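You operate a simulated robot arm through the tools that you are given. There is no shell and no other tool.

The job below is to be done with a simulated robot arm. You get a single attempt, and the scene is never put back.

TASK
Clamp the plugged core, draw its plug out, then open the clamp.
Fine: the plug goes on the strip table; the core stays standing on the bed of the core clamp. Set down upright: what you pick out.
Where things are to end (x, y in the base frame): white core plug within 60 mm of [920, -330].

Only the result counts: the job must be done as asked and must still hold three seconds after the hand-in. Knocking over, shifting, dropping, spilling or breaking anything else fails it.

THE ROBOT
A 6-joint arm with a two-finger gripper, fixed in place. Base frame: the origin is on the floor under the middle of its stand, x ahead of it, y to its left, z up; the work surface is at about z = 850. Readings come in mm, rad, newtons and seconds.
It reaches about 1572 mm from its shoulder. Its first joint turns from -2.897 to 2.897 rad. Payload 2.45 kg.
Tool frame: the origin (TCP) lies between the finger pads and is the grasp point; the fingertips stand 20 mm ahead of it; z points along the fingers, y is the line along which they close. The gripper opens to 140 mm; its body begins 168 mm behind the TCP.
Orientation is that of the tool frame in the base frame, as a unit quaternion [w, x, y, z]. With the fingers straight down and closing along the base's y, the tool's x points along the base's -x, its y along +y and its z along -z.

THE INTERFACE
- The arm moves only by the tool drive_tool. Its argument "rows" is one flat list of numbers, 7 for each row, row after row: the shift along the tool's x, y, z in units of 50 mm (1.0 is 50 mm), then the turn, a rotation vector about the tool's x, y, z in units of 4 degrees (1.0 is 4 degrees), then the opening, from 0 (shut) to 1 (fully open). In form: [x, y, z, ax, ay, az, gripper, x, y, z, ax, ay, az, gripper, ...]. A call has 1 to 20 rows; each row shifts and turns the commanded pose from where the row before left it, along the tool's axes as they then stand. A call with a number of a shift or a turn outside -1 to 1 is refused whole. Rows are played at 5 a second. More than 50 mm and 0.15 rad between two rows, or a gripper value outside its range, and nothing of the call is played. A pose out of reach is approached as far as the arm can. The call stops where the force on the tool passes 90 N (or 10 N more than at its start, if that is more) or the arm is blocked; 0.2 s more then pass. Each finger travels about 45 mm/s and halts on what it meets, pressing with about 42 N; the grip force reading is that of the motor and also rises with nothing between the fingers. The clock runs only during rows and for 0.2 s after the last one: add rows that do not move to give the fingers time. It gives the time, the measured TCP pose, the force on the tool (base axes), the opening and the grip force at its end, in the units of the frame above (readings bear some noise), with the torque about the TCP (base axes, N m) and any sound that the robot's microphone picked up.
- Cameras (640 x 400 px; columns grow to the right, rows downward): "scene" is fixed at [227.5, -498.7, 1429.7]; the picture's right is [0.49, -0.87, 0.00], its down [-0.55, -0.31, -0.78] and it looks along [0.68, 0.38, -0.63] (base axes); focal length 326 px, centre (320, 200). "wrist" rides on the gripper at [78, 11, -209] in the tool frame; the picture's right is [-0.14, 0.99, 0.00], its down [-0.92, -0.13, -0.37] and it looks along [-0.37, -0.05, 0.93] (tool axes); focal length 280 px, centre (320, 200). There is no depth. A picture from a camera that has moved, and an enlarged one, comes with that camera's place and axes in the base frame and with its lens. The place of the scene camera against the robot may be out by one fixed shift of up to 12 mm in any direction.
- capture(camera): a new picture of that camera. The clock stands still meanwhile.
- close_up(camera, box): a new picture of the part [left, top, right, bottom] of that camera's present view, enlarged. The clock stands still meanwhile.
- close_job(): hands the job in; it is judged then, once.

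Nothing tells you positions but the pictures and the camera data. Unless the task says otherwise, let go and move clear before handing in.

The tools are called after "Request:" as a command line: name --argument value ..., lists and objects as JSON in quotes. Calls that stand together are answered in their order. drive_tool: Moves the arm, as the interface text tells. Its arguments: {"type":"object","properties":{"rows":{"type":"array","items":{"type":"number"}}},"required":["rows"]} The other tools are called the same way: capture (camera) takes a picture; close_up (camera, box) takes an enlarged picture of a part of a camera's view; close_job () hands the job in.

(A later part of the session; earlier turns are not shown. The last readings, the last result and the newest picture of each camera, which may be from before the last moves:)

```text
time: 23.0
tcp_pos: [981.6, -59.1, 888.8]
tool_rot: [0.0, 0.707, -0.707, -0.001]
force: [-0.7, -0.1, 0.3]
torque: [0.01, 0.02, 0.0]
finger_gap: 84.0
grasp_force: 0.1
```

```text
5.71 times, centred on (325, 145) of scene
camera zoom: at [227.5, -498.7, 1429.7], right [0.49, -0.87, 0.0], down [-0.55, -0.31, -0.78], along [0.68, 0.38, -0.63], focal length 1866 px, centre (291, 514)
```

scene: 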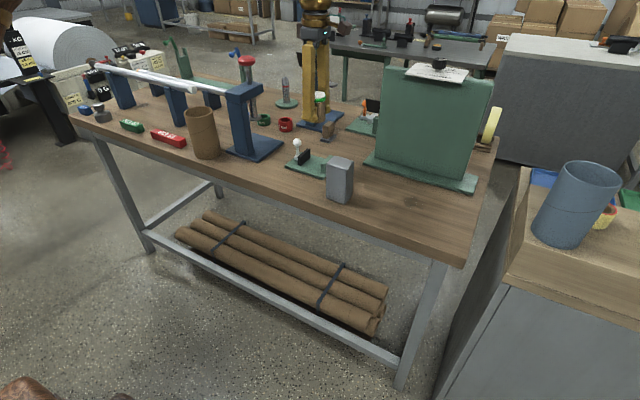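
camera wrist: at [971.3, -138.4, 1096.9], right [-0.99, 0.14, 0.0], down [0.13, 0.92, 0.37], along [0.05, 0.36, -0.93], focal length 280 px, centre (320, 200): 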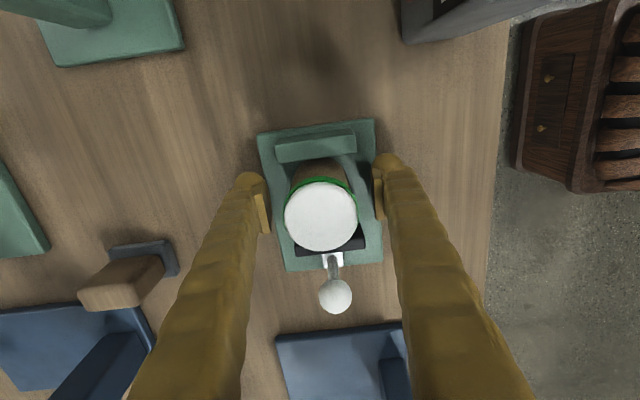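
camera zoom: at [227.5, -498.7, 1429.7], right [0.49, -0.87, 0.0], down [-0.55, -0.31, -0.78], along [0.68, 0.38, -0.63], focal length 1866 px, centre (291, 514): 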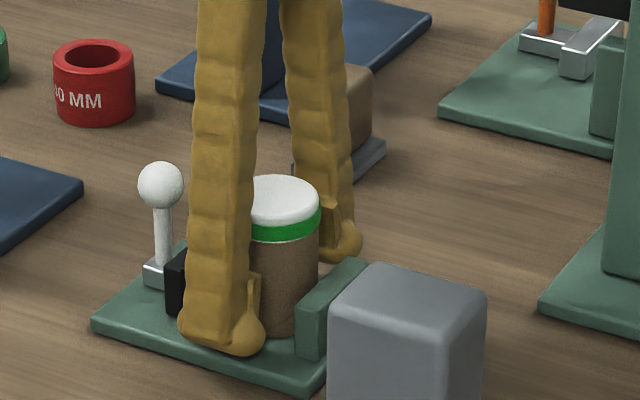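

The core stands upright on the bed, released. I'll lift the gripper straight up and inspect the lever mechanism closely.

Request:
drive_tool --rows '[0, 0, -0.4, 0, 0, 0, 0.6, 0, 0, -0.8, 0, 0, 0, 0.6, 0, 0, -0.8, 0, 0, 0, 0.6, 0, 0, -0.8, 0, 0, 0, 0.6, 0, 0, -0.4, 0, 0, 0, 0.6, 0, 0, 0, 0, 0, 0, 0.6]'

Request:
close_up --camera "wrist" --box '[250, 100, 400, 250]'

Request:
close_up --camera "scene" --box '[285, 125, 345, 175]'

Request:
close_up --camera "scene" --box '[290, 135, 315, 170]'

```text
time: 24.4
tcp_pos: [981.8, -57.5, 1048.9]
tool_rot: [0.001, -0.707, 0.707, 0.0]
force: [0.7, -0.3, -0.6]
torque: [0.01, 0.02, 0.01]
finger_gap: 84.0
grasp_force: 0.0
```

```text
2.67 times, centred on (325, 175) of wrist
camera zoom: at [970.8, -138.0, 1257.6], right [-0.99, 0.14, 0.0], down [0.13, 0.92, 0.37], along [0.05, 0.36, -0.93], focal length 748 px, centre (307, 267)
```

zoom: 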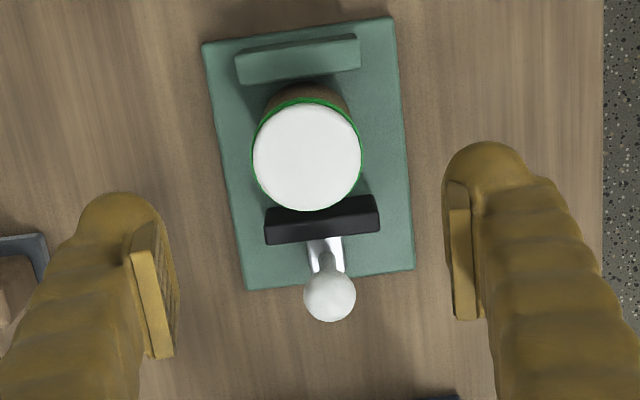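

```text
8.00 times, centred on (315, 150) of scene
camera zoom: at [227.5, -498.7, 1429.7], right [0.49, -0.87, 0.0], down [-0.55, -0.31, -0.78], along [0.68, 0.38, -0.63], focal length 2612 px, centre (360, 600)
```

zoom: 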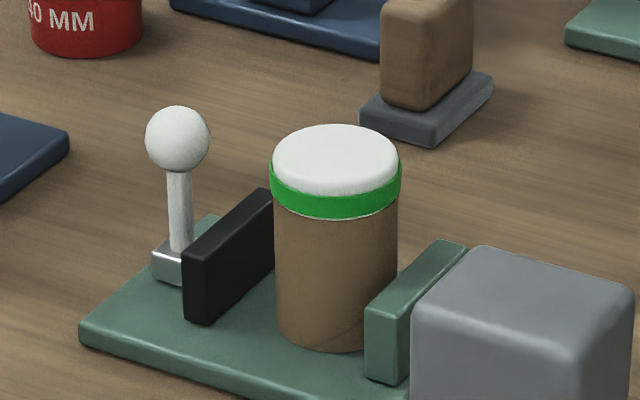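

```text
11.43 times, centred on (302, 152) of scene
camera zoom: at [227.5, -498.7, 1429.7], right [0.49, -0.87, 0.0], down [-0.55, -0.31, -0.78], along [0.68, 0.38, -0.63], focal length 3731 px, centre (520, 743)
```

zoom: 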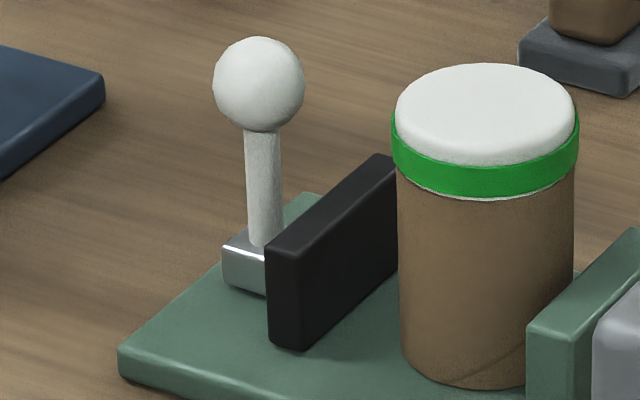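

The lever is a ball on a post fixed behind the black jaw, at about (980.6, 12.5, 921). I plan to grip the ball with the fingers closing along x, so I can move it along y either way. I'll move above it and check.

Request:
drive_tool --rows '[-0.4, 0.012, 0, 0, 0, 0, 0.5, -0.6, 0.012, 0, 0, 0, 0, 0.5, -0.42, 0, 0, 0, 0, 0, 0.5, 0, 0, 0, 0, 0, 0, 0.5, 0, 0, 0.5, 0, 0, 0, 0.5, 0, 0, 0.5, 0, 0, 0, 0.5, 0, 0, 0, 0, 0, 0, 0.5]'

Request:
capture --camera "wrist"

Request:
close_up --camera "scene" --box '[260, 90, 360, 180]'

```text
time: 26.0
tcp_pos: [980.1, 11.6, 998.7]
tool_rot: [0.0, -0.707, 0.707, 0.0]
force: [-0.1, 0.7, -0.3]
torque: [0.0, 0.03, 0.03]
finger_gap: 69.6
grasp_force: 0.1
```

```text
taken
camera wrist: at [970.1, -67.0, 1207.2], right [-0.99, 0.14, 0.0], down [0.13, 0.92, 0.37], along [0.05, 0.36, -0.93], focal length 280 px, centre (320, 200)
```

wrist: 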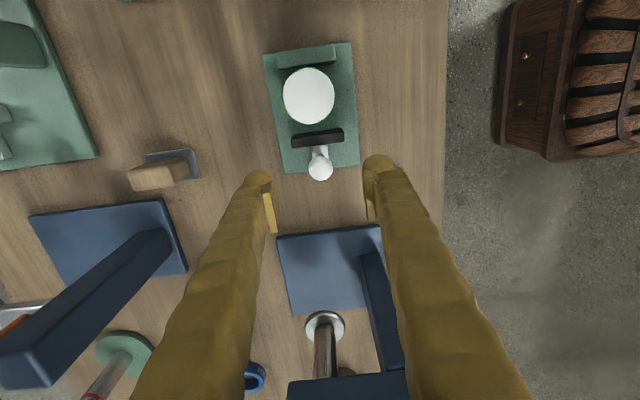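

```text
4.44 times, centred on (310, 135) of scene
camera zoom: at [227.5, -498.7, 1429.7], right [0.49, -0.87, 0.0], down [-0.55, -0.31, -0.78], along [0.68, 0.38, -0.63], focal length 1451 px, centre (364, 489)
```

zoom: 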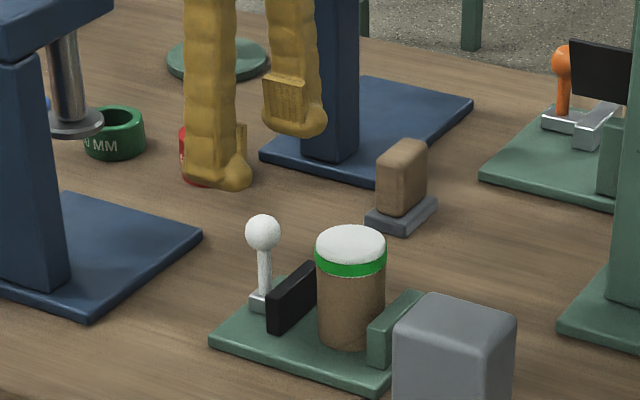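

Well aligned with the ball. I'll descend to about z 916 with the fingers either side of the ball and check.

Request:
drive_tool --rows '[0, 0, 0.5, 0, 0, 0, 0.5, 0, 0, 0.5, 0, 0, 0, 0.5, 0, 0, 0.4, 0, 0, 0, 0.5, 0, 0, 0.25, 0, 0, 0, 0.5, 0, 0, 0, 0, 0, 0, 0.5]'

Request:
capture --camera "wrist"

Request:
close_up --camera "scene" --box '[270, 110, 350, 170]'

```text
time: 27.2
tcp_pos: [980.6, 11.6, 916.2]
tool_rot: [0.0, -0.707, 0.707, 0.0]
force: [0.1, -0.3, 0.0]
torque: [0.0, 0.0, 0.0]
finger_gap: 70.0
grasp_force: 0.0
```

```text
taken
camera wrist: at [969.7, -67.4, 1124.6], right [-0.99, 0.14, 0.0], down [0.13, 0.92, 0.37], along [0.05, 0.36, -0.93], focal length 280 px, centre (320, 200)
```

wrist: 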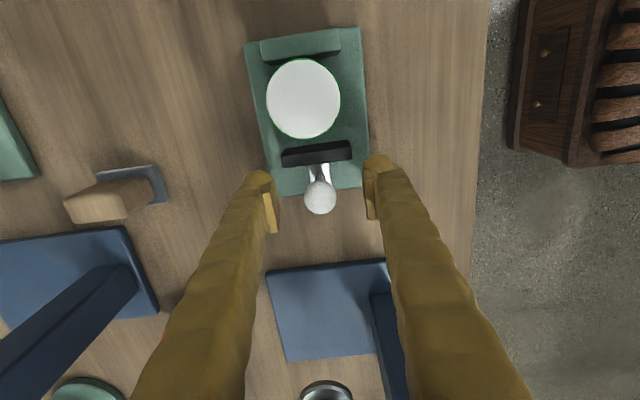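

```text
6.67 times, centred on (310, 140) of scene
camera zoom: at [227.5, -498.7, 1429.7], right [0.49, -0.87, 0.0], down [-0.55, -0.31, -0.78], along [0.68, 0.38, -0.63], focal length 2176 px, centre (387, 600)
```

zoom: 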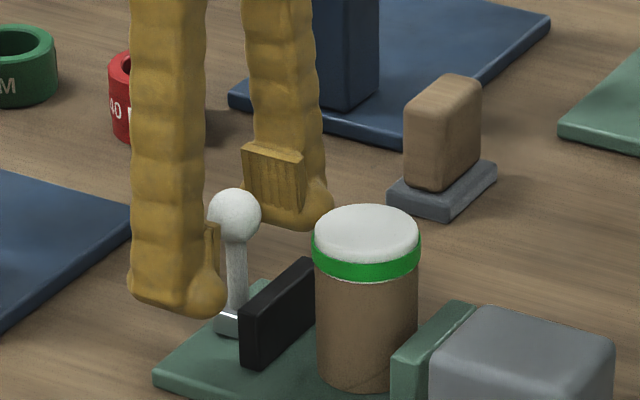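

The pads bracket the ball at its centre height. Closing on the ball.

Request:
drive_tool --rows '[0, 0, 0, 0, 0, 0, 0.3, 0, 0, 0, 0, 0, 0, 0.1, 0, 0, 0, 0, 0, 0, 0.1, 0, 0, 0, 0, 0, 0, 0.1, 0, 0, 0, 0, 0, 0, 0.1, 0, 0, 0, 0, 0, 0, 0.1]'

Request:
capture --camera "wrist"

Request:
close_up --camera "scene" --box '[270, 110, 350, 170]'

```text
time: 28.6
tcp_pos: [980.4, 12.5, 915.7]
tool_rot: [0.0, -0.707, 0.707, 0.001]
force: [-16.1, 0.3, 2.4]
torque: [0.04, -0.12, 0.0]
finger_gap: 21.2
grasp_force: 45.0
```

```text
taken
camera wrist: at [969.4, -67.4, 1124.5], right [-0.99, 0.14, 0.0], down [0.13, 0.92, 0.37], along [0.05, 0.36, -0.93], focal length 280 px, centre (320, 200)
```

wrist: 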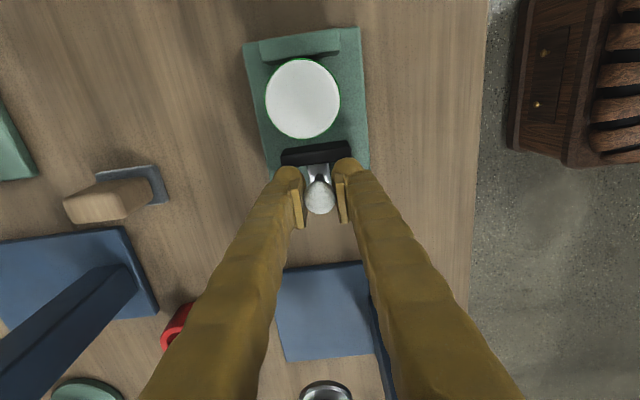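

```text
6.67 times, centred on (310, 140) of scene
camera zoom: at [227.5, -498.7, 1429.7], right [0.49, -0.87, 0.0], down [-0.55, -0.31, -0.78], along [0.68, 0.38, -0.63], focal length 2176 px, centre (387, 600)
```

zoom: 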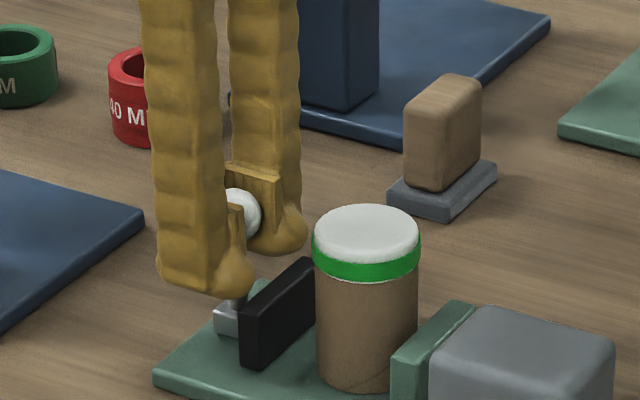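

Ball gripped (21 mm). There's a side force of −16 N in x, so I'll shift a touch that way, then move the ball gently toward −y and watch.

Request:
drive_tool --rows '[0, 0.015, 0, 0, 0, 0, 0.1, 0, 0, 0, 0, 0, 0, 0.1]'

Request:
drive_tool --rows '[0.06, 0, 0, 0, 0, 0, 0.1, 0, 0, 0, 0, 0, 0, 0.1]'

Request:
close_up --camera "wrist" --box '[230, 20, 390, 250]'

Request:
close_up --camera "scene" --box '[270, 110, 350, 170]'

```text
time: 29.2
tcp_pos: [979.5, 12.4, 917.0]
tool_rot: [-0.001, -0.707, 0.707, -0.001]
force: [-8.0, -0.3, -1.0]
torque: [0.02, -0.04, -0.01]
finger_gap: 21.0
grasp_force: 45.3
```

```text
time: 29.8
tcp_pos: [980.2, 9.8, 916.8]
tool_rot: [0.0, -0.707, 0.708, 0.0]
force: [-2.8, 6.4, -1.6]
torque: [-0.04, -0.04, -0.01]
finger_gap: 21.2
grasp_force: 44.9
```

```text
1.74 times, centred on (310, 135) of wrist
camera zoom: at [969.1, -70.2, 1124.5], right [-0.99, 0.14, 0.0], down [0.13, 0.92, 0.37], along [0.05, 0.36, -0.93], focal length 488 px, centre (337, 313)
```

zoom: 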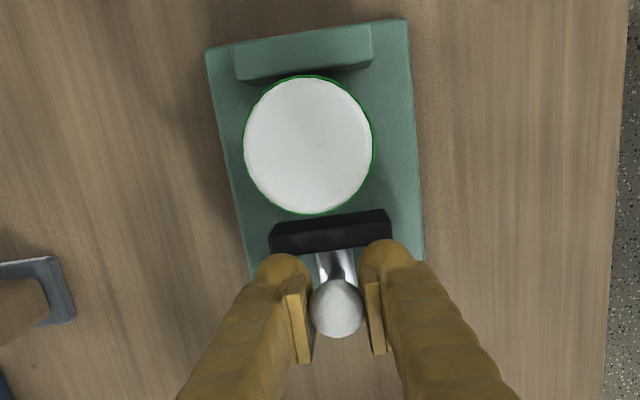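

```text
6.67 times, centred on (310, 140) of scene
camera zoom: at [227.5, -498.7, 1429.7], right [0.49, -0.87, 0.0], down [-0.55, -0.31, -0.78], along [0.68, 0.38, -0.63], focal length 2176 px, centre (387, 600)
```

zoom: 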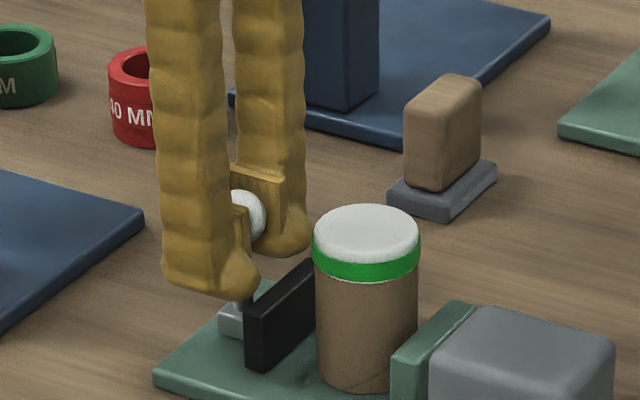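

The black jaw slid with the ball (about 3 mm, ~6 N). So it's a sliding jaw; I'll keep sliding it toward the core.

Request:
drive_tool --rows '[0.08, 0, 0, 0, 0, 0, 0.1, 0.08, 0, 0, 0, 0, 0, 0.1, 0.08, 0, 0, 0, 0, 0, 0.1, 0, 0, 0, 0, 0, 0, 0.1]'

Request:
close_up --camera "wrist" --box '[230, 20, 390, 250]'

Request:
close_up --camera "scene" --box '[270, 110, 350, 170]'

```text
time: 30.8
tcp_pos: [978.9, -2.6, 916.9]
tool_rot: [0.0, 0.707, -0.707, 0.0]
force: [2.3, 2.7, -1.8]
torque: [0.01, 0.02, -0.01]
finger_gap: 21.4
grasp_force: 44.8
```

```text
1.74 times, centred on (310, 135) of wrist
camera zoom: at [969.1, -82.8, 1124.5], right [-0.99, 0.14, 0.0], down [0.13, 0.92, 0.37], along [0.05, 0.36, -0.93], focal length 488 px, centre (337, 313)
```

zoom: 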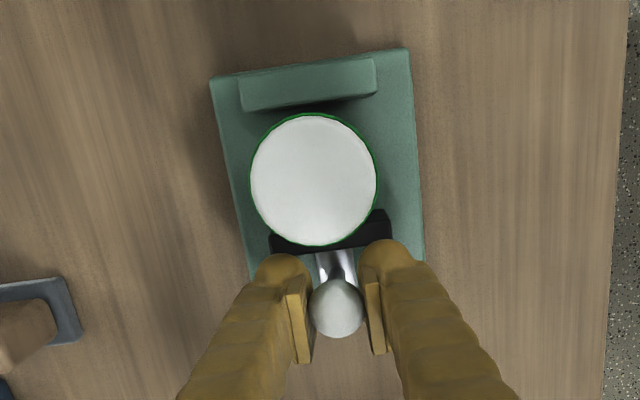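

```text
6.67 times, centred on (310, 140) of scene
camera zoom: at [227.5, -498.7, 1429.7], right [0.49, -0.87, 0.0], down [-0.55, -0.31, -0.78], along [0.68, 0.38, -0.63], focal length 2176 px, centre (387, 600)
```

zoom: 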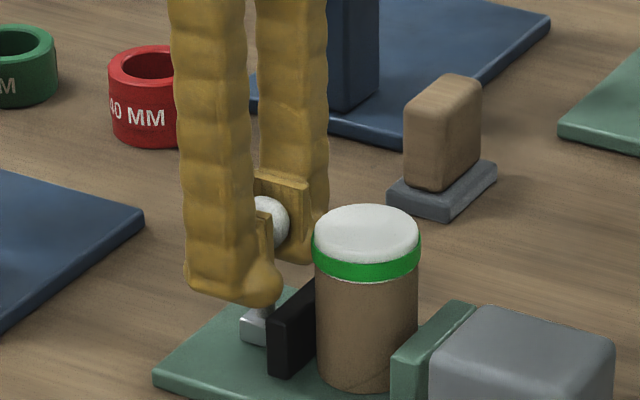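

The jaw is nearly at the core. I'll advance in small steps, watching force and sound.

Request:
drive_tool --rows '[0.04, 0, 0, 0, 0, 0, 0.1, 0.04, 0, 0, 0, 0, 0, 0.1, 0, 0, 0, 0, 0, 0, 0.1]'

Request:
drive_tool --rows '[0.04, 0, 0, 0, 0, 0, 0.1, 0.02, 0, 0, 0, 0, 0, 0.1, 0, 0, 0, 0, 0, 0, 0.1]'

Request:
close_up --camera "wrist" --box '[230, 20, 390, 250]'

Request:
close_up --camera "scene" --box '[270, 110, 350, 170]'

```text
time: 31.6
tcp_pos: [979.8, -7.5, 915.3]
tool_rot: [0.0, 0.708, -0.707, 0.0]
force: [0.3, 5.0, 2.7]
torque: [-0.03, 0.01, -0.01]
finger_gap: 21.5
grasp_force: 44.7
```

```text
time: 32.4
tcp_pos: [980.6, -9.7, 916.5]
tool_rot: [-0.001, 0.707, -0.707, 0.0]
force: [1.2, 5.0, 5.7]
torque: [-0.05, -0.01, -0.02]
finger_gap: 21.1
grasp_force: 45.0
```

```text
1.74 times, centred on (310, 135) of wrist
camera zoom: at [969.1, -89.2, 1124.5], right [-0.99, 0.14, 0.0], down [0.13, 0.92, 0.37], along [0.05, 0.36, -0.93], focal length 488 px, centre (337, 313)
```

zoom: 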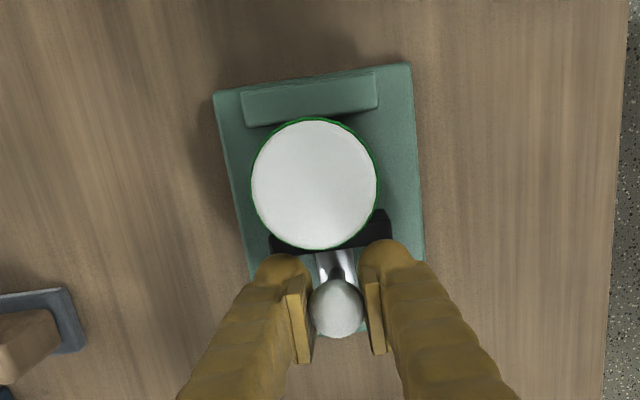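

```text
6.67 times, centred on (310, 140) of scene
camera zoom: at [227.5, -498.7, 1429.7], right [0.49, -0.87, 0.0], down [-0.55, -0.31, -0.78], along [0.68, 0.38, -0.63], focal length 2176 px, centre (387, 600)
```

zoom: 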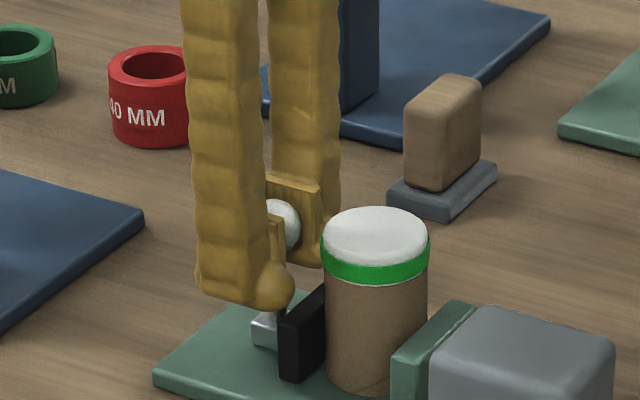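

The jaw is now pushing the core toward the fixed jaw, still upright. A few more millimetres until it is pinched.

Request:
drive_tool --rows '[0.03, 0, 0, 0, 0, 0, 0.1, 0, 0, 0, 0, 0, 0, 0.1]'

Request:
drive_tool --rows '[0.03, 0, 0, 0, 0, 0, 0.1, 0, 0, 0, 0, 0, 0, 0.1]'

Request:
drive_tool --rows '[0.03, 0, 0, 0, 0, 0, 0.1, 0, 0, 0, 0, 0, 0, 0.1]'

```text
time: 33.0
tcp_pos: [979.9, -10.4, 915.7]
tool_rot: [0.0, 0.707, -0.707, -0.001]
force: [-2.6, 16.8, 8.8]
torque: [-0.14, -0.04, -0.02]
finger_gap: 21.3
grasp_force: 44.4
```

```text
time: 33.6
tcp_pos: [979.9, -11.4, 916.5]
tool_rot: [0.0, 0.708, -0.706, 0.0]
force: [-5.6, 38.5, 6.6]
torque: [-0.27, -0.03, -0.02]
finger_gap: 21.2
grasp_force: 45.2
```

```text
time: 34.2
tcp_pos: [978.7, -11.2, 915.8]
tool_rot: [0.0, 0.708, -0.707, 0.0]
force: [-8.0, 69.9, 7.5]
torque: [-0.53, -0.06, -0.03]
finger_gap: 21.1
grasp_force: 44.9
```

The force climbed to 70 N with no further travel, so the core is pinched. Let me look.

Request:
close_up --camera "wrist" --box '[230, 20, 390, 250]'

Request:
close_up --camera "scene" --box '[270, 110, 350, 170]'

```text
1.74 times, centred on (310, 135) of wrist
camera zoom: at [969.3, -91.4, 1124.3], right [-0.99, 0.14, 0.0], down [0.13, 0.92, 0.37], along [0.05, 0.37, -0.93], focal length 488 px, centre (337, 313)
```

zoom: 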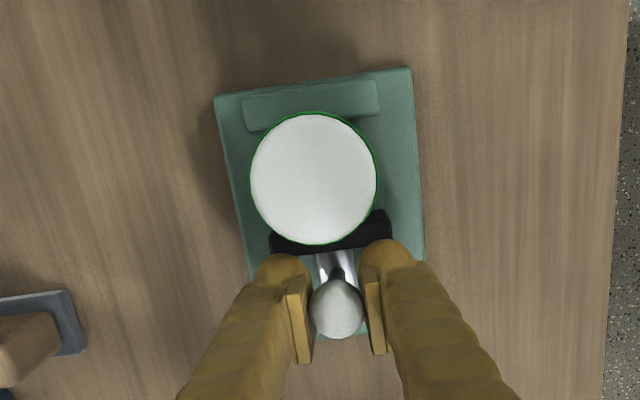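

```text
6.67 times, centred on (310, 140) of scene
camera zoom: at [227.5, -498.7, 1429.7], right [0.49, -0.87, 0.0], down [-0.55, -0.31, -0.78], along [0.68, 0.38, -0.63], focal length 2176 px, centre (387, 600)
```

zoom: 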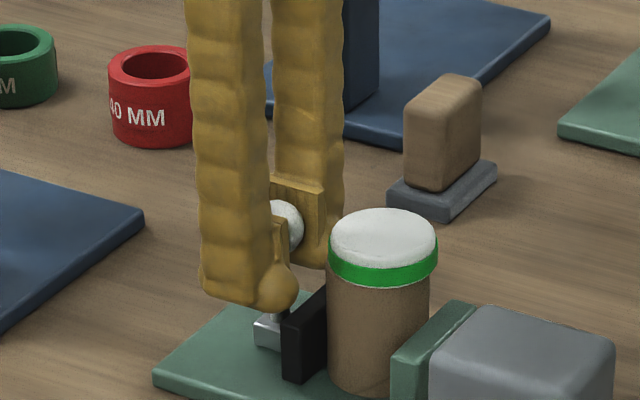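

The core looks upright and pinched between the jaws. I'll ease off most of the pressing force, then release the ball and see whether the jaw holds.

Request:
drive_tool --rows '[-0.025, 0, 0, 0, 0, 0, 0.1, -0.02, 0, 0, 0, 0, 0, 0.1, 0, 0, 0, 0, 0, 0, 0.1]'

Request:
drive_tool --rows '[0, 0, 0, 0, 0, 0, 0.3, 0, 0, 0, 0, 0, 0, 0.4, 0, 0, 0, 0, 0, 0, 0.4, 0, 0, 0, 0, 0, 0, 0.4]'

Request:
close_up --camera "wrist" --box '[230, 20, 390, 250]'

Request:
close_up --camera "scene" --box '[270, 110, 350, 170]'

```text
time: 35.0
tcp_pos: [979.6, -11.7, 916.0]
tool_rot: [-0.001, -0.707, 0.707, -0.001]
force: [-8.4, 52.6, 5.9]
torque: [-0.49, -0.08, -0.05]
finger_gap: 21.2
grasp_force: 44.9
```

```text
time: 36.0
tcp_pos: [980.3, -11.3, 916.2]
tool_rot: [0.001, 0.708, -0.706, 0.0]
force: [0.2, 0.1, 0.2]
torque: [-0.01, 0.03, -0.01]
finger_gap: 55.8
grasp_force: 0.0
```

```text
1.74 times, centred on (310, 135) of wrist
camera zoom: at [969.4, -91.6, 1124.3], right [-0.99, 0.14, 0.0], down [0.13, 0.92, 0.37], along [0.05, 0.36, -0.93], focal length 488 px, centre (337, 313)
```

zoom: 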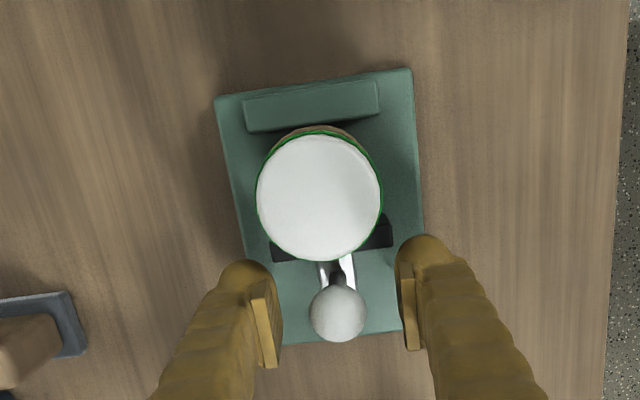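

```text
6.67 times, centred on (310, 140) of scene
camera zoom: at [227.5, -498.7, 1429.7], right [0.49, -0.87, 0.0], down [-0.55, -0.31, -0.78], along [0.68, 0.38, -0.63], focal length 2176 px, centre (387, 600)
```

zoom: 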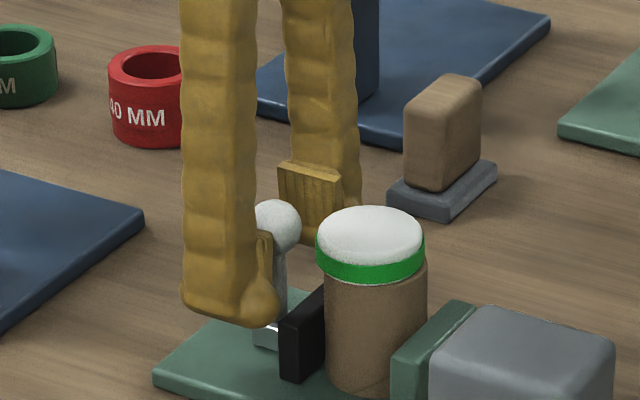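

After release the cap looks slightly shifted relative to the tube. I'll zoom in to understand it.

Request:
close_up --camera "scene" --box '[305, 135, 345, 175]'

Request:
close_up --camera "wrist" --box '[260, 60, 380, 140]'

```text
10.00 times, centred on (325, 155) of scene
camera zoom: at [227.5, -498.7, 1429.7], right [0.49, -0.87, 0.0], down [-0.55, -0.31, -0.78], along [0.68, 0.38, -0.63], focal length 3265 px, centre (270, 650)
```

zoom: 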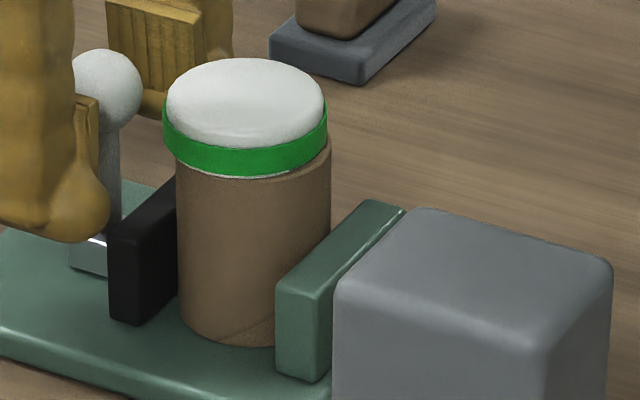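

```text
5.00 times, centred on (320, 100) of wrist
camera zoom: at [969.4, -91.6, 1124.3], right [-0.99, 0.14, 0.0], down [0.13, 0.92, 0.37], along [0.05, 0.36, -0.93], focal length 1402 px, centre (320, 700)
```

zoom: 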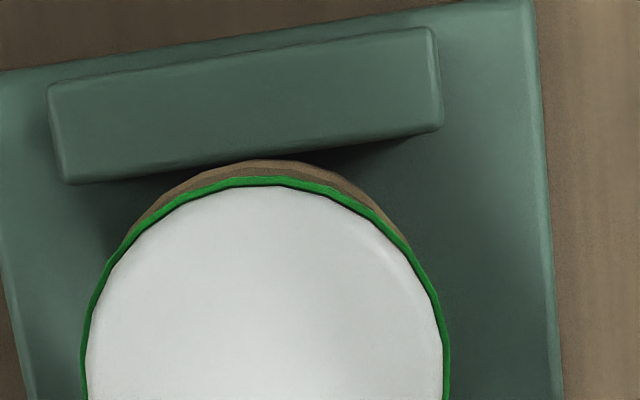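

The plug (green band included, so the band is part of the plug) has shifted slightly within the tube, but the tube stands upright against the fixed jaw and the black jaw stayed put. I'll raise the gripper for an unobstructed look.

Request:
drive_tool --rows '[0, 0, -0.4, 0, 0, 0, 0.5, 0, 0, -0.6, 0, 0, 0, 0.5, 0, 0, -0.6, 0, 0, 0, 0.5, 0, 0, -0.4, 0, 0, 0, 0.5, 0, 0, 0, 0, 0, 0, 0.5]'

Request:
close_up --camera "wrist" --box '[240, 60, 400, 200]'

Request:
close_up --camera "scene" --box '[295, 130, 345, 175]'

```text
time: 37.2
tcp_pos: [979.5, -12.3, 1015.7]
tool_rot: [-0.001, -0.707, 0.708, 0.0]
force: [0.9, 0.2, 0.1]
torque: [-0.01, 0.05, 0.0]
finger_gap: 69.9
grasp_force: 0.1
```

```text
2.86 times, centred on (320, 130) of wrist
camera zoom: at [969.8, -91.2, 1224.2], right [-0.99, 0.14, 0.0], down [0.13, 0.92, 0.37], along [0.05, 0.36, -0.93], focal length 801 px, centre (320, 400)
```

zoom: 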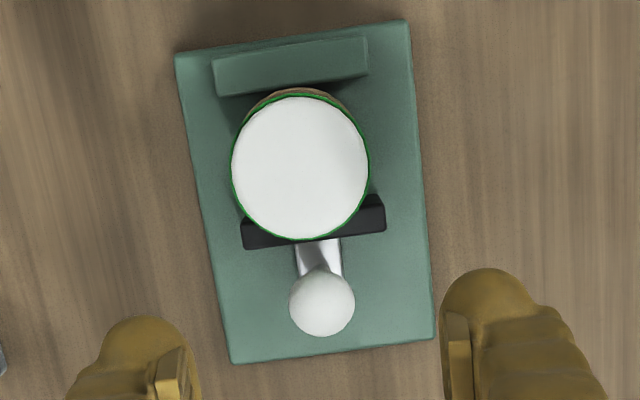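

```text
8.89 times, centred on (320, 152) of scene
camera zoom: at [227.5, -498.7, 1429.7], right [0.49, -0.87, 0.0], down [-0.55, -0.31, -0.78], along [0.68, 0.38, -0.63], focal length 2902 px, centre (320, 622)
```

zoom: 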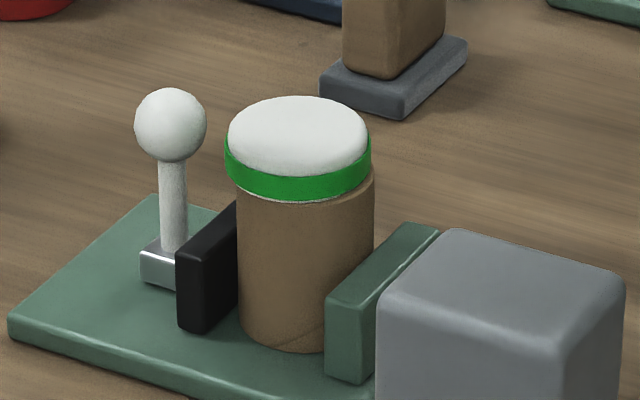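

The tube is pinched; the plug is offset about 2–3 mm toward +y in its seat. I'll go over the plug (centre ≈ (980.7, −63.5)), descend around its head and check the fit.

Request:
drive_tool --rows '[0.4, 0, 0, 0, 0, 0, 0.55, 0.4, 0, 0, 0, 0, 0, 0.55, 0.2, 0, 0, 0, 0, 0, 0.55, 0, 0, 0.4, 0, 0, 0, 0.55, 0, 0, 0.4, 0, 0, 0, 0.55, 0, 0, 0, 0, 0, 0, 0.55]'

Request:
capture --camera "wrist"

Request:
close_up --camera "scene" --box '[280, 100, 370, 170]'

```text
time: 38.6
tcp_pos: [981.4, -62.3, 975.9]
tool_rot: [0.0, 0.708, -0.707, 0.0]
force: [0.8, -0.3, 0.4]
torque: [0.03, 0.01, 0.04]
finger_gap: 77.2
grasp_force: 0.1
```

```text
taken
camera wrist: at [969.7, -141.3, 1184.3], right [-0.99, 0.14, 0.0], down [0.13, 0.92, 0.37], along [0.05, 0.36, -0.93], focal length 280 px, centre (320, 200)
```

wrist: 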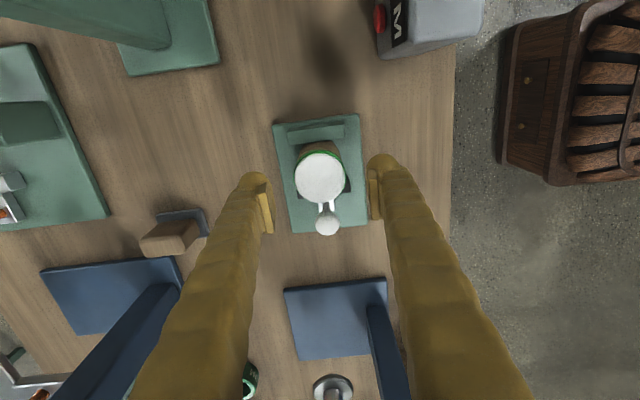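

```text
5.71 times, centred on (325, 135) of scene
camera zoom: at [227.5, -498.7, 1429.7], right [0.49, -0.87, 0.0], down [-0.55, -0.31, -0.78], along [0.68, 0.38, -0.63], focal length 1866 px, centre (291, 571)
```

zoom: 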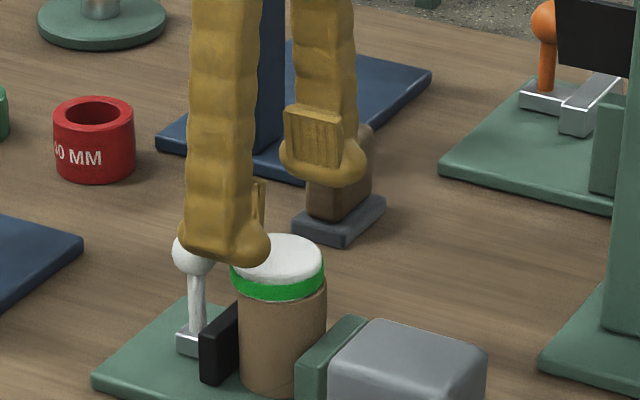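

Aligned. Descending around the plug head to TCP z ≈ 924.

Request:
drive_tool --rows '[0, 0, 0.4, 0, 0, 0, 0.55, 0, 0, 0.4, 0, 0, 0, 0.55, 0, 0, 0.24, 0, 0, 0, 0.55, 0, 0, 0, 0, 0, 0, 0.55]'

Request:
close_up --camera "wrist" --box '[240, 120, 400, 260]'

Request:
close_up --camera "scene" --box '[285, 110, 355, 175]'

```text
time: 39.6
tcp_pos: [979.8, -62.4, 924.0]
tool_rot: [0.0, 0.707, -0.707, -0.001]
force: [-0.1, 0.3, -0.3]
torque: [-0.01, 0.03, 0.0]
finger_gap: 77.0
grasp_force: 0.2
```

```text
2.86 times, centred on (320, 190) of wrist
camera zoom: at [968.9, -141.6, 1132.3], right [-0.99, 0.14, 0.0], down [0.13, 0.92, 0.37], along [0.05, 0.36, -0.93], focal length 801 px, centre (320, 229)
```

zoom: 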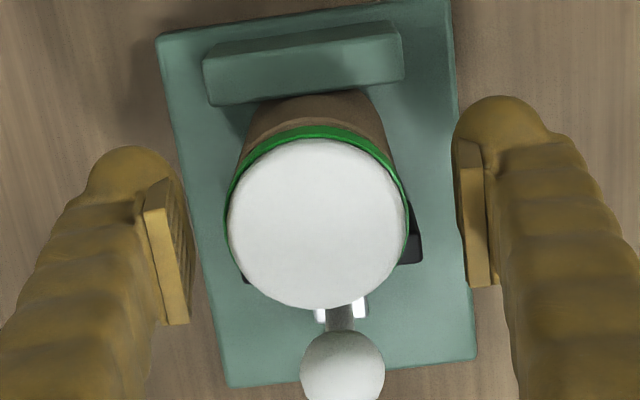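

```text
6.15 times, centred on (320, 142) of scene
camera zoom: at [227.5, -498.7, 1429.7], right [0.49, -0.87, 0.0], down [-0.55, -0.31, -0.78], along [0.68, 0.38, -0.63], focal length 2009 px, centre (320, 554)
```

zoom: 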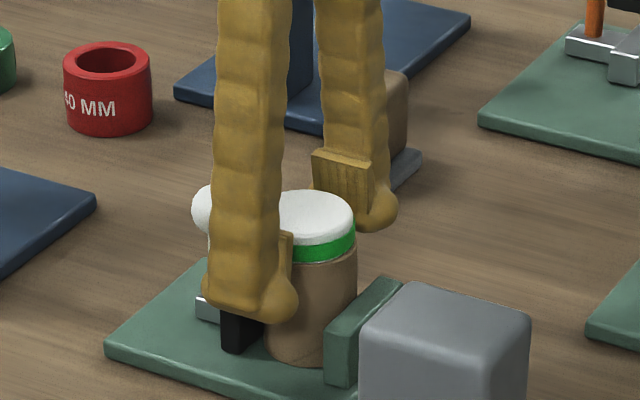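

The pads span the head's height. Closing on the plug head.

Request:
drive_tool --rows '[0, 0, 0, 0, 0, 0, 0.4, 0, 0, 0, 0, 0, 0, 0.2, 0, 0, 0, 0, 0, 0, 0.2, 0, 0, 0, 0, 0, 0, 0.2, 0, 0, 0, 0, 0, 0, 0.2]'

Request:
close_up --camera "wrist" --box '[240, 120, 400, 260]'

Request:
close_up --camera "scene" --box '[285, 110, 355, 175]'

```text
time: 40.8
tcp_pos: [979.6, -62.2, 923.8]
tool_rot: [0.0, -0.707, 0.707, 0.0]
force: [2.5, 0.1, 2.9]
torque: [-0.03, -0.07, 0.02]
finger_gap: 45.7
grasp_force: 42.0
```

```text
2.86 times, centred on (320, 190) of wrist
camera zoom: at [968.9, -141.6, 1132.6], right [-0.99, 0.14, 0.0], down [0.13, 0.92, 0.37], along [0.05, 0.36, -0.93], focal length 801 px, centre (320, 229)
```

zoom: 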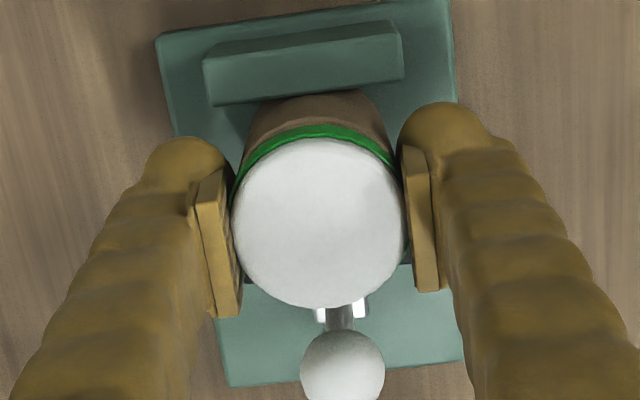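

```text
6.15 times, centred on (320, 142) of scene
camera zoom: at [227.5, -498.7, 1429.7], right [0.49, -0.87, 0.0], down [-0.55, -0.31, -0.78], along [0.68, 0.38, -0.63], focal length 2009 px, centre (320, 554)
```

zoom: 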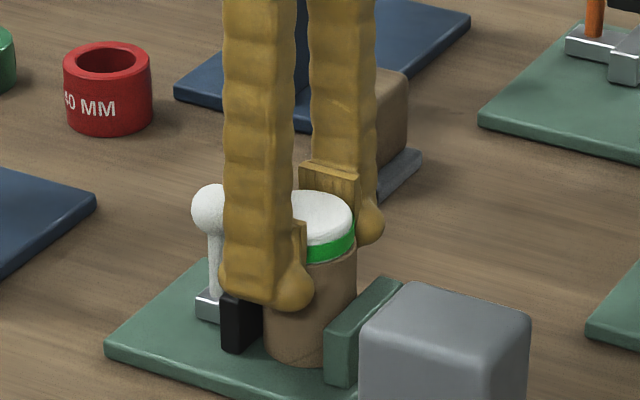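

Gripped at 45.7 mm; by projection the pads' lower edge (~z 924) is just above the tube's rim (~z 921), so only the plug is held. Now a gentle pull upward in small steps.

Request:
drive_tool --rows '[0, 0, -0.03, 0, 0, 0, 0.2, 0, 0, 0, 0, 0, 0, 0.2]'

Request:
close_up --camera "scene" --box '[285, 110, 355, 175]'

```text
time: 41.4
tcp_pos: [979.7, -61.7, 924.9]
tool_rot: [0.0, -0.707, 0.708, 0.0]
force: [-0.5, -0.9, -0.8]
torque: [-0.02, 0.04, 0.02]
finger_gap: 45.8
grasp_force: 42.6
```

```text
6.15 times, centred on (320, 142) of scene
camera zoom: at [227.5, -498.7, 1429.7], right [0.49, -0.87, 0.0], down [-0.55, -0.31, -0.78], along [0.68, 0.38, -0.63], focal length 2009 px, centre (320, 554)
```

zoom: 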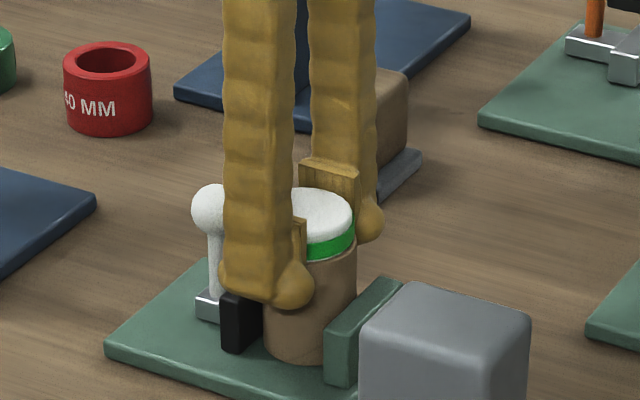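

Little force so far. Continue pulling a few more millimetres and compare the tube's base position.

Request:
drive_tool --rows '[0, 0, -0.03, 0, 0, 0, 0.2, 0, 0, -0.03, 0, 0, 0, 0.2, 0, 0, 0, 0, 0, 0, 0.2]'

Request:
close_up --camera "scene" --box '[285, 110, 355, 175]'

Request:
close_up --camera "wrist" --box '[240, 120, 400, 260]'

```text
time: 42.2
tcp_pos: [980.7, -60.9, 928.2]
tool_rot: [0.0, 0.707, -0.707, 0.0]
force: [0.6, -1.4, -1.6]
torque: [-0.09, 0.03, 0.0]
finger_gap: 45.7
grasp_force: 42.1
```

```text
6.15 times, centred on (320, 142) of scene
camera zoom: at [227.5, -498.7, 1429.7], right [0.49, -0.87, 0.0], down [-0.55, -0.31, -0.78], along [0.68, 0.38, -0.63], focal length 2009 px, centre (320, 554)
```

zoom: 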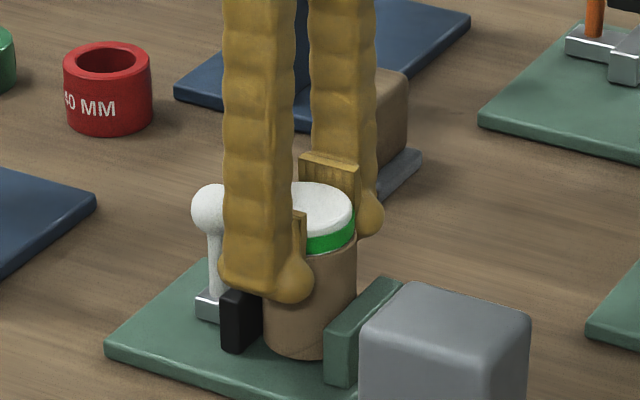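

```text
2.86 times, centred on (320, 190) of wrist
camera zoom: at [969.3, -141.4, 1137.0], right [-0.99, 0.14, 0.0], down [0.13, 0.92, 0.37], along [0.05, 0.36, -0.93], focal length 801 px, centre (320, 229)
```

zoom: 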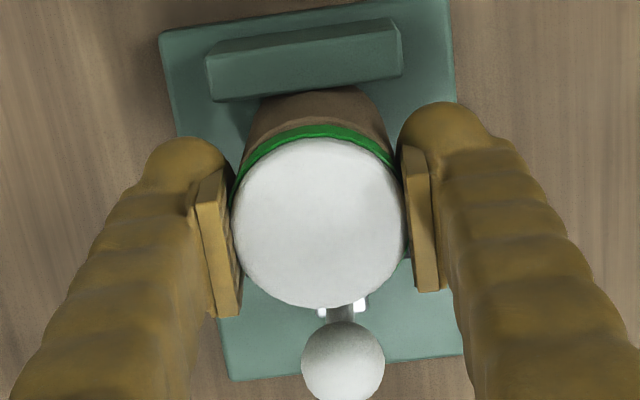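

The tube rose together with the plug (its base lifted about 4 mm, with almost no resistance), so the clamp isn't actually gripping yet. I'll lower it back onto the bed before doing anything else.

Request:
drive_tool --rows '[0, 0, 0.03, 0, 0, 0, 0.2, 0, 0, 0.03, 0, 0, 0, 0.2, 0, 0, 0.02, 0, 0, 0, 0.2, 0, 0, 0, 0, 0, 0, 0.2]'

Request:
close_up --camera "scene" --box '[285, 110, 355, 175]'

Request:
close_up --camera "scene" --box '[300, 140, 332, 172]'

```text
time: 43.2
tcp_pos: [980.3, -63.0, 924.6]
tool_rot: [0.0, -0.707, 0.708, 0.0]
force: [-0.6, -0.3, -0.4]
torque: [0.0, -0.03, -0.03]
finger_gap: 45.6
grasp_force: 42.2
```

```text
6.15 times, centred on (320, 142) of scene
camera zoom: at [227.5, -498.7, 1429.7], right [0.49, -0.87, 0.0], down [-0.55, -0.31, -0.78], along [0.68, 0.38, -0.63], focal length 2009 px, centre (320, 554)
```

zoom: 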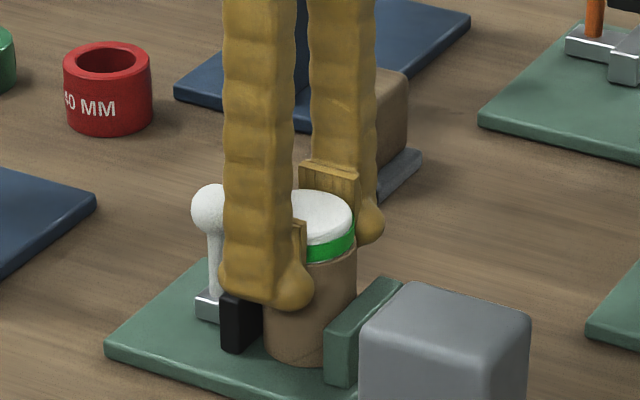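

```text
12.50 times, centred on (316, 156) of scene
camera zoom: at [227.5, -498.7, 1429.7], right [0.49, -0.87, 0.0], down [-0.55, -0.31, -0.78], along [0.68, 0.38, -0.63], focal length 4081 px, centre (370, 750)
```

zoom: 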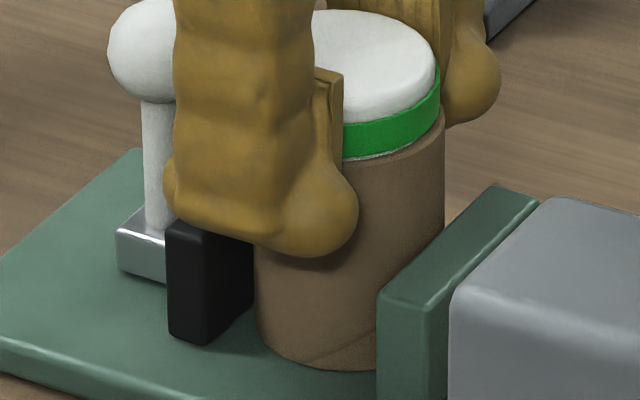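

It's back down on the bed. I'll release the plug, raise the gripper, and study both the clamp's handle and the other green fixture nearby, to see how clamping actually works.

Request:
drive_tool --rows '[0, 0, 0, 0, 0, 0, 0.4, 0, 0, 0, 0, 0, 0, 0.55, 0, 0, 0, 0, 0, 0, 0.55, 0, 0, 0, 0, 0, 0, 0.55]'

Request:
close_up --camera "scene" --box '[295, 130, 345, 175]'

Request:
drive_tool --rows '[0, 0, -0.4, 0, 0, 0, 0.55, 0, 0, -0.6, 0, 0, 0, 0.55, 0, 0, -0.6, 0, 0, 0, 0.55, 0, 0, -0.8, 0, 0, 0, 0.55, 0, 0, -0.8, 0, 0, 0, 0.55, 0, 0, 0, 0, 0, 0, 0.55]'

Request:
capture --camera "wrist"

Request:
close_up --camera "scene" --box '[340, 80, 400, 140]'

Request:
close_up --camera "scene" --box '[295, 130, 345, 175]'

```text
time: 44.2
tcp_pos: [980.7, -62.9, 923.9]
tool_rot: [0.0, -0.707, 0.707, 0.0]
force: [0.3, 0.9, -0.2]
torque: [0.01, -0.01, -0.02]
finger_gap: 77.1
grasp_force: 0.0
```

```text
8.89 times, centred on (320, 152) of scene
camera zoom: at [227.5, -498.7, 1429.7], right [0.49, -0.87, 0.0], down [-0.55, -0.31, -0.78], along [0.68, 0.38, -0.63], focal length 2902 px, centre (320, 622)
```

zoom: 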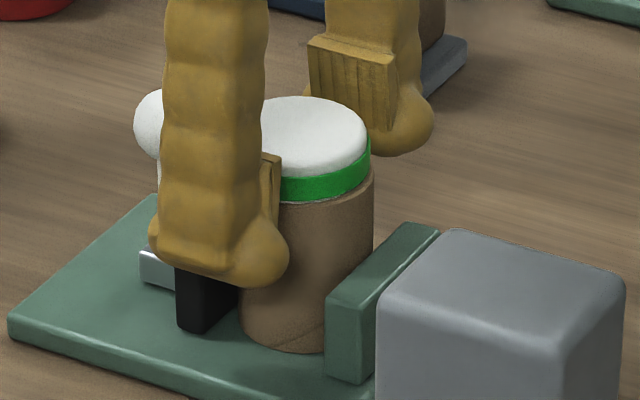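

```text
time: 45.6
tcp_pos: [980.1, -60.5, 1083.7]
tool_rot: [-0.001, -0.707, 0.707, 0.0]
force: [0.5, 0.0, -0.7]
torque: [-0.02, -0.01, 0.03]
finger_gap: 76.9
grasp_force: 0.0
```

```text
taken
camera wrist: at [969.3, -140.5, 1292.2], right [-0.99, 0.14, 0.0], down [0.13, 0.92, 0.37], along [0.05, 0.36, -0.93], focal length 280 px, centre (320, 200)
```

wrist: 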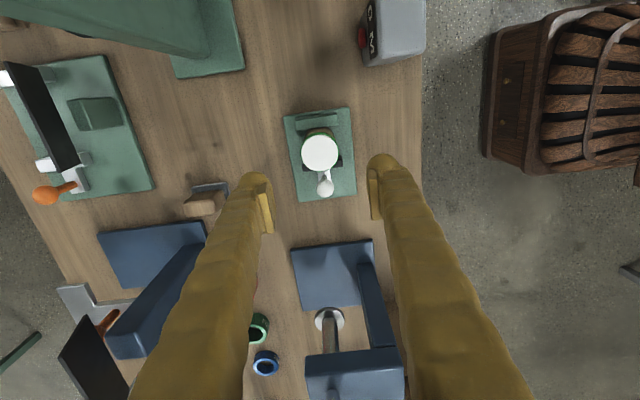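

```text
6.67 times, centred on (370, 110) of scene
camera zoom: at [227.5, -498.7, 1429.7], right [0.49, -0.87, 0.0], down [-0.55, -0.31, -0.78], along [0.68, 0.38, -0.63], focal length 2176 px, centre (-13, 800)
```

zoom: 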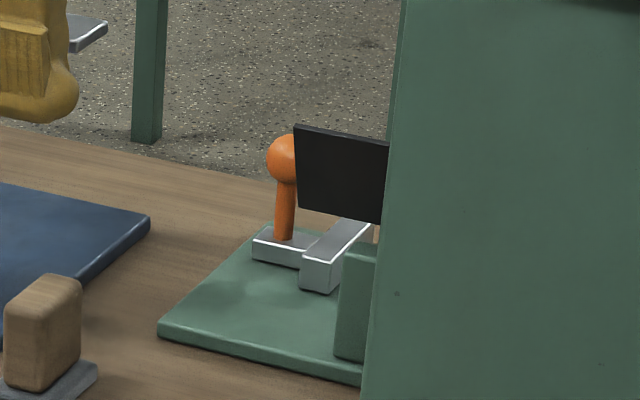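

```text
8.89 times, centred on (320, 152) of scene
camera zoom: at [227.5, -498.7, 1429.7], right [0.49, -0.87, 0.0], down [-0.55, -0.31, -0.78], along [0.68, 0.38, -0.63], focal length 2902 px, centre (320, 622)
```

zoom: 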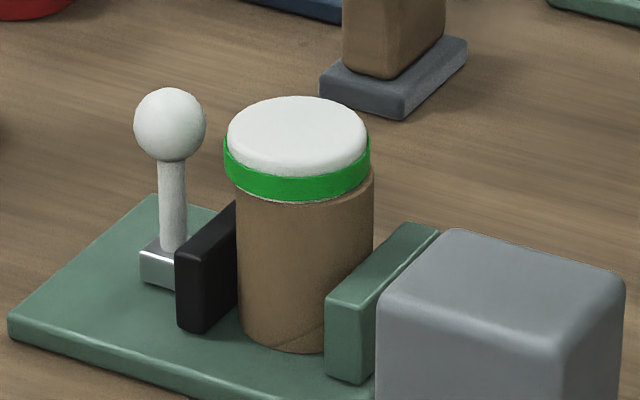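

The other fixture (orange lever, black plate) is a different device. I'll zoom in from above on the clamp to see whether there's a gap on either side of the tube.

Request:
close_up --camera "wrist" --box '[275, 95, 365, 205]'

Request:
close_up --camera "wrist" --box '[295, 140, 350, 205]'

Request:
close_up --camera "wrist" --box '[0, 50, 160, 210]'

```text
3.64 times, centred on (320, 150) of wrist
camera zoom: at [969.3, -140.5, 1292.2], right [-0.99, 0.14, 0.0], down [0.13, 0.92, 0.37], along [0.05, 0.36, -0.93], focal length 1020 px, centre (320, 382)
```

zoom: 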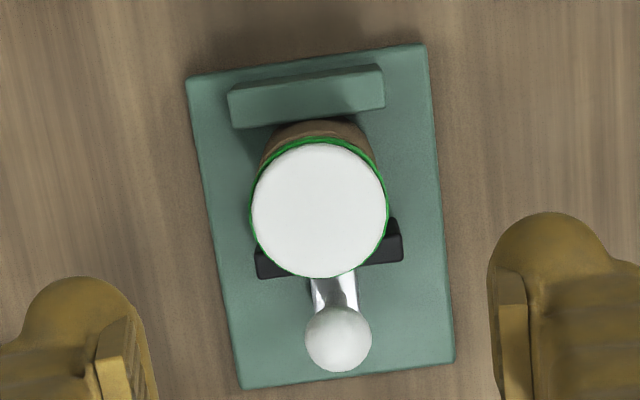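

```text
6.15 times, centred on (322, 172) of wrist
camera zoom: at [969.3, -140.5, 1292.2], right [-0.99, 0.14, 0.0], down [0.13, 0.92, 0.37], along [0.05, 0.36, -0.93], focal length 1726 px, centre (305, 369)
```

zoom: 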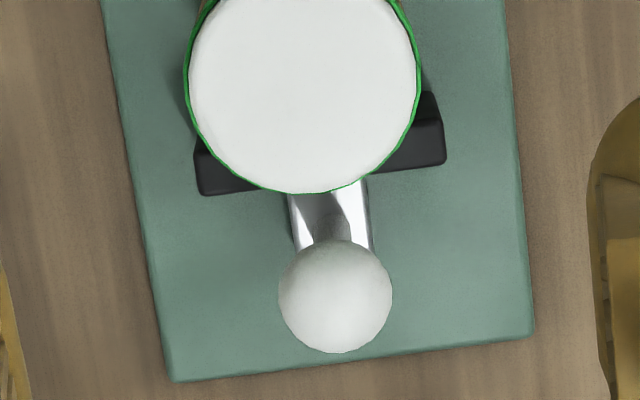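

```text
2.50 times, centred on (80, 130) of wrist
camera zoom: at [969.3, -140.5, 1292.2], right [-0.99, 0.14, 0.0], down [0.13, 0.92, 0.37], along [0.05, 0.36, -0.93], focal length 701 px, centre (920, 375)
```

zoom: 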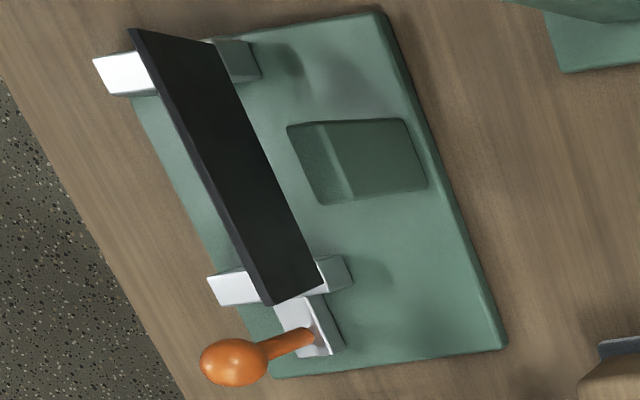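

The ball now sits near y ≈ −9.5, whereas it was at −11.3 when pinched – the jaw rebounded 1–2 mm when I let go under ~50 N. So I should press again and ease the load off slowly before releasing. Returning to the ball.

Request:
drive_tool --rows '[-0.5, 0, 0, 0, 0, 0, 0.45, -0.53, 0, 0, 0, 0, 0, 0.45, 0, 0, 0.7, 0, 0, 0, 0.45, 0, 0, 0.8, 0, 0, 0, 0.45, 0, 0, 0.8, 0, 0, 0, 0.45, 0, 0, 0.6, 0, 0, 0, 0.45, 0, 0, 0.3, 0, 0, 0, 0.45, 0, 0, 0, 0, 0, 0, 0.45]'

Request:
close_up --camera "wrist" --box '[240, 60, 400, 260]'

```text
time: 47.4
tcp_pos: [980.6, -11.6, 924.4]
tool_rot: [0.0, -0.707, 0.707, 0.0]
force: [-0.2, 0.2, 0.4]
torque: [-0.01, 0.01, -0.01]
finger_gap: 63.1
grasp_force: 0.2
```

```text
2.00 times, centred on (320, 160) of wrist
camera zoom: at [969.4, -90.0, 1131.9], right [-0.99, 0.14, 0.0], down [0.13, 0.92, 0.37], along [0.05, 0.36, -0.93], focal length 561 px, centre (320, 280)
```

zoom: 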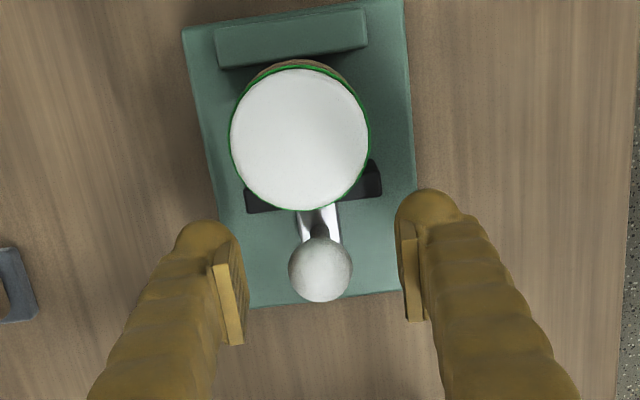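

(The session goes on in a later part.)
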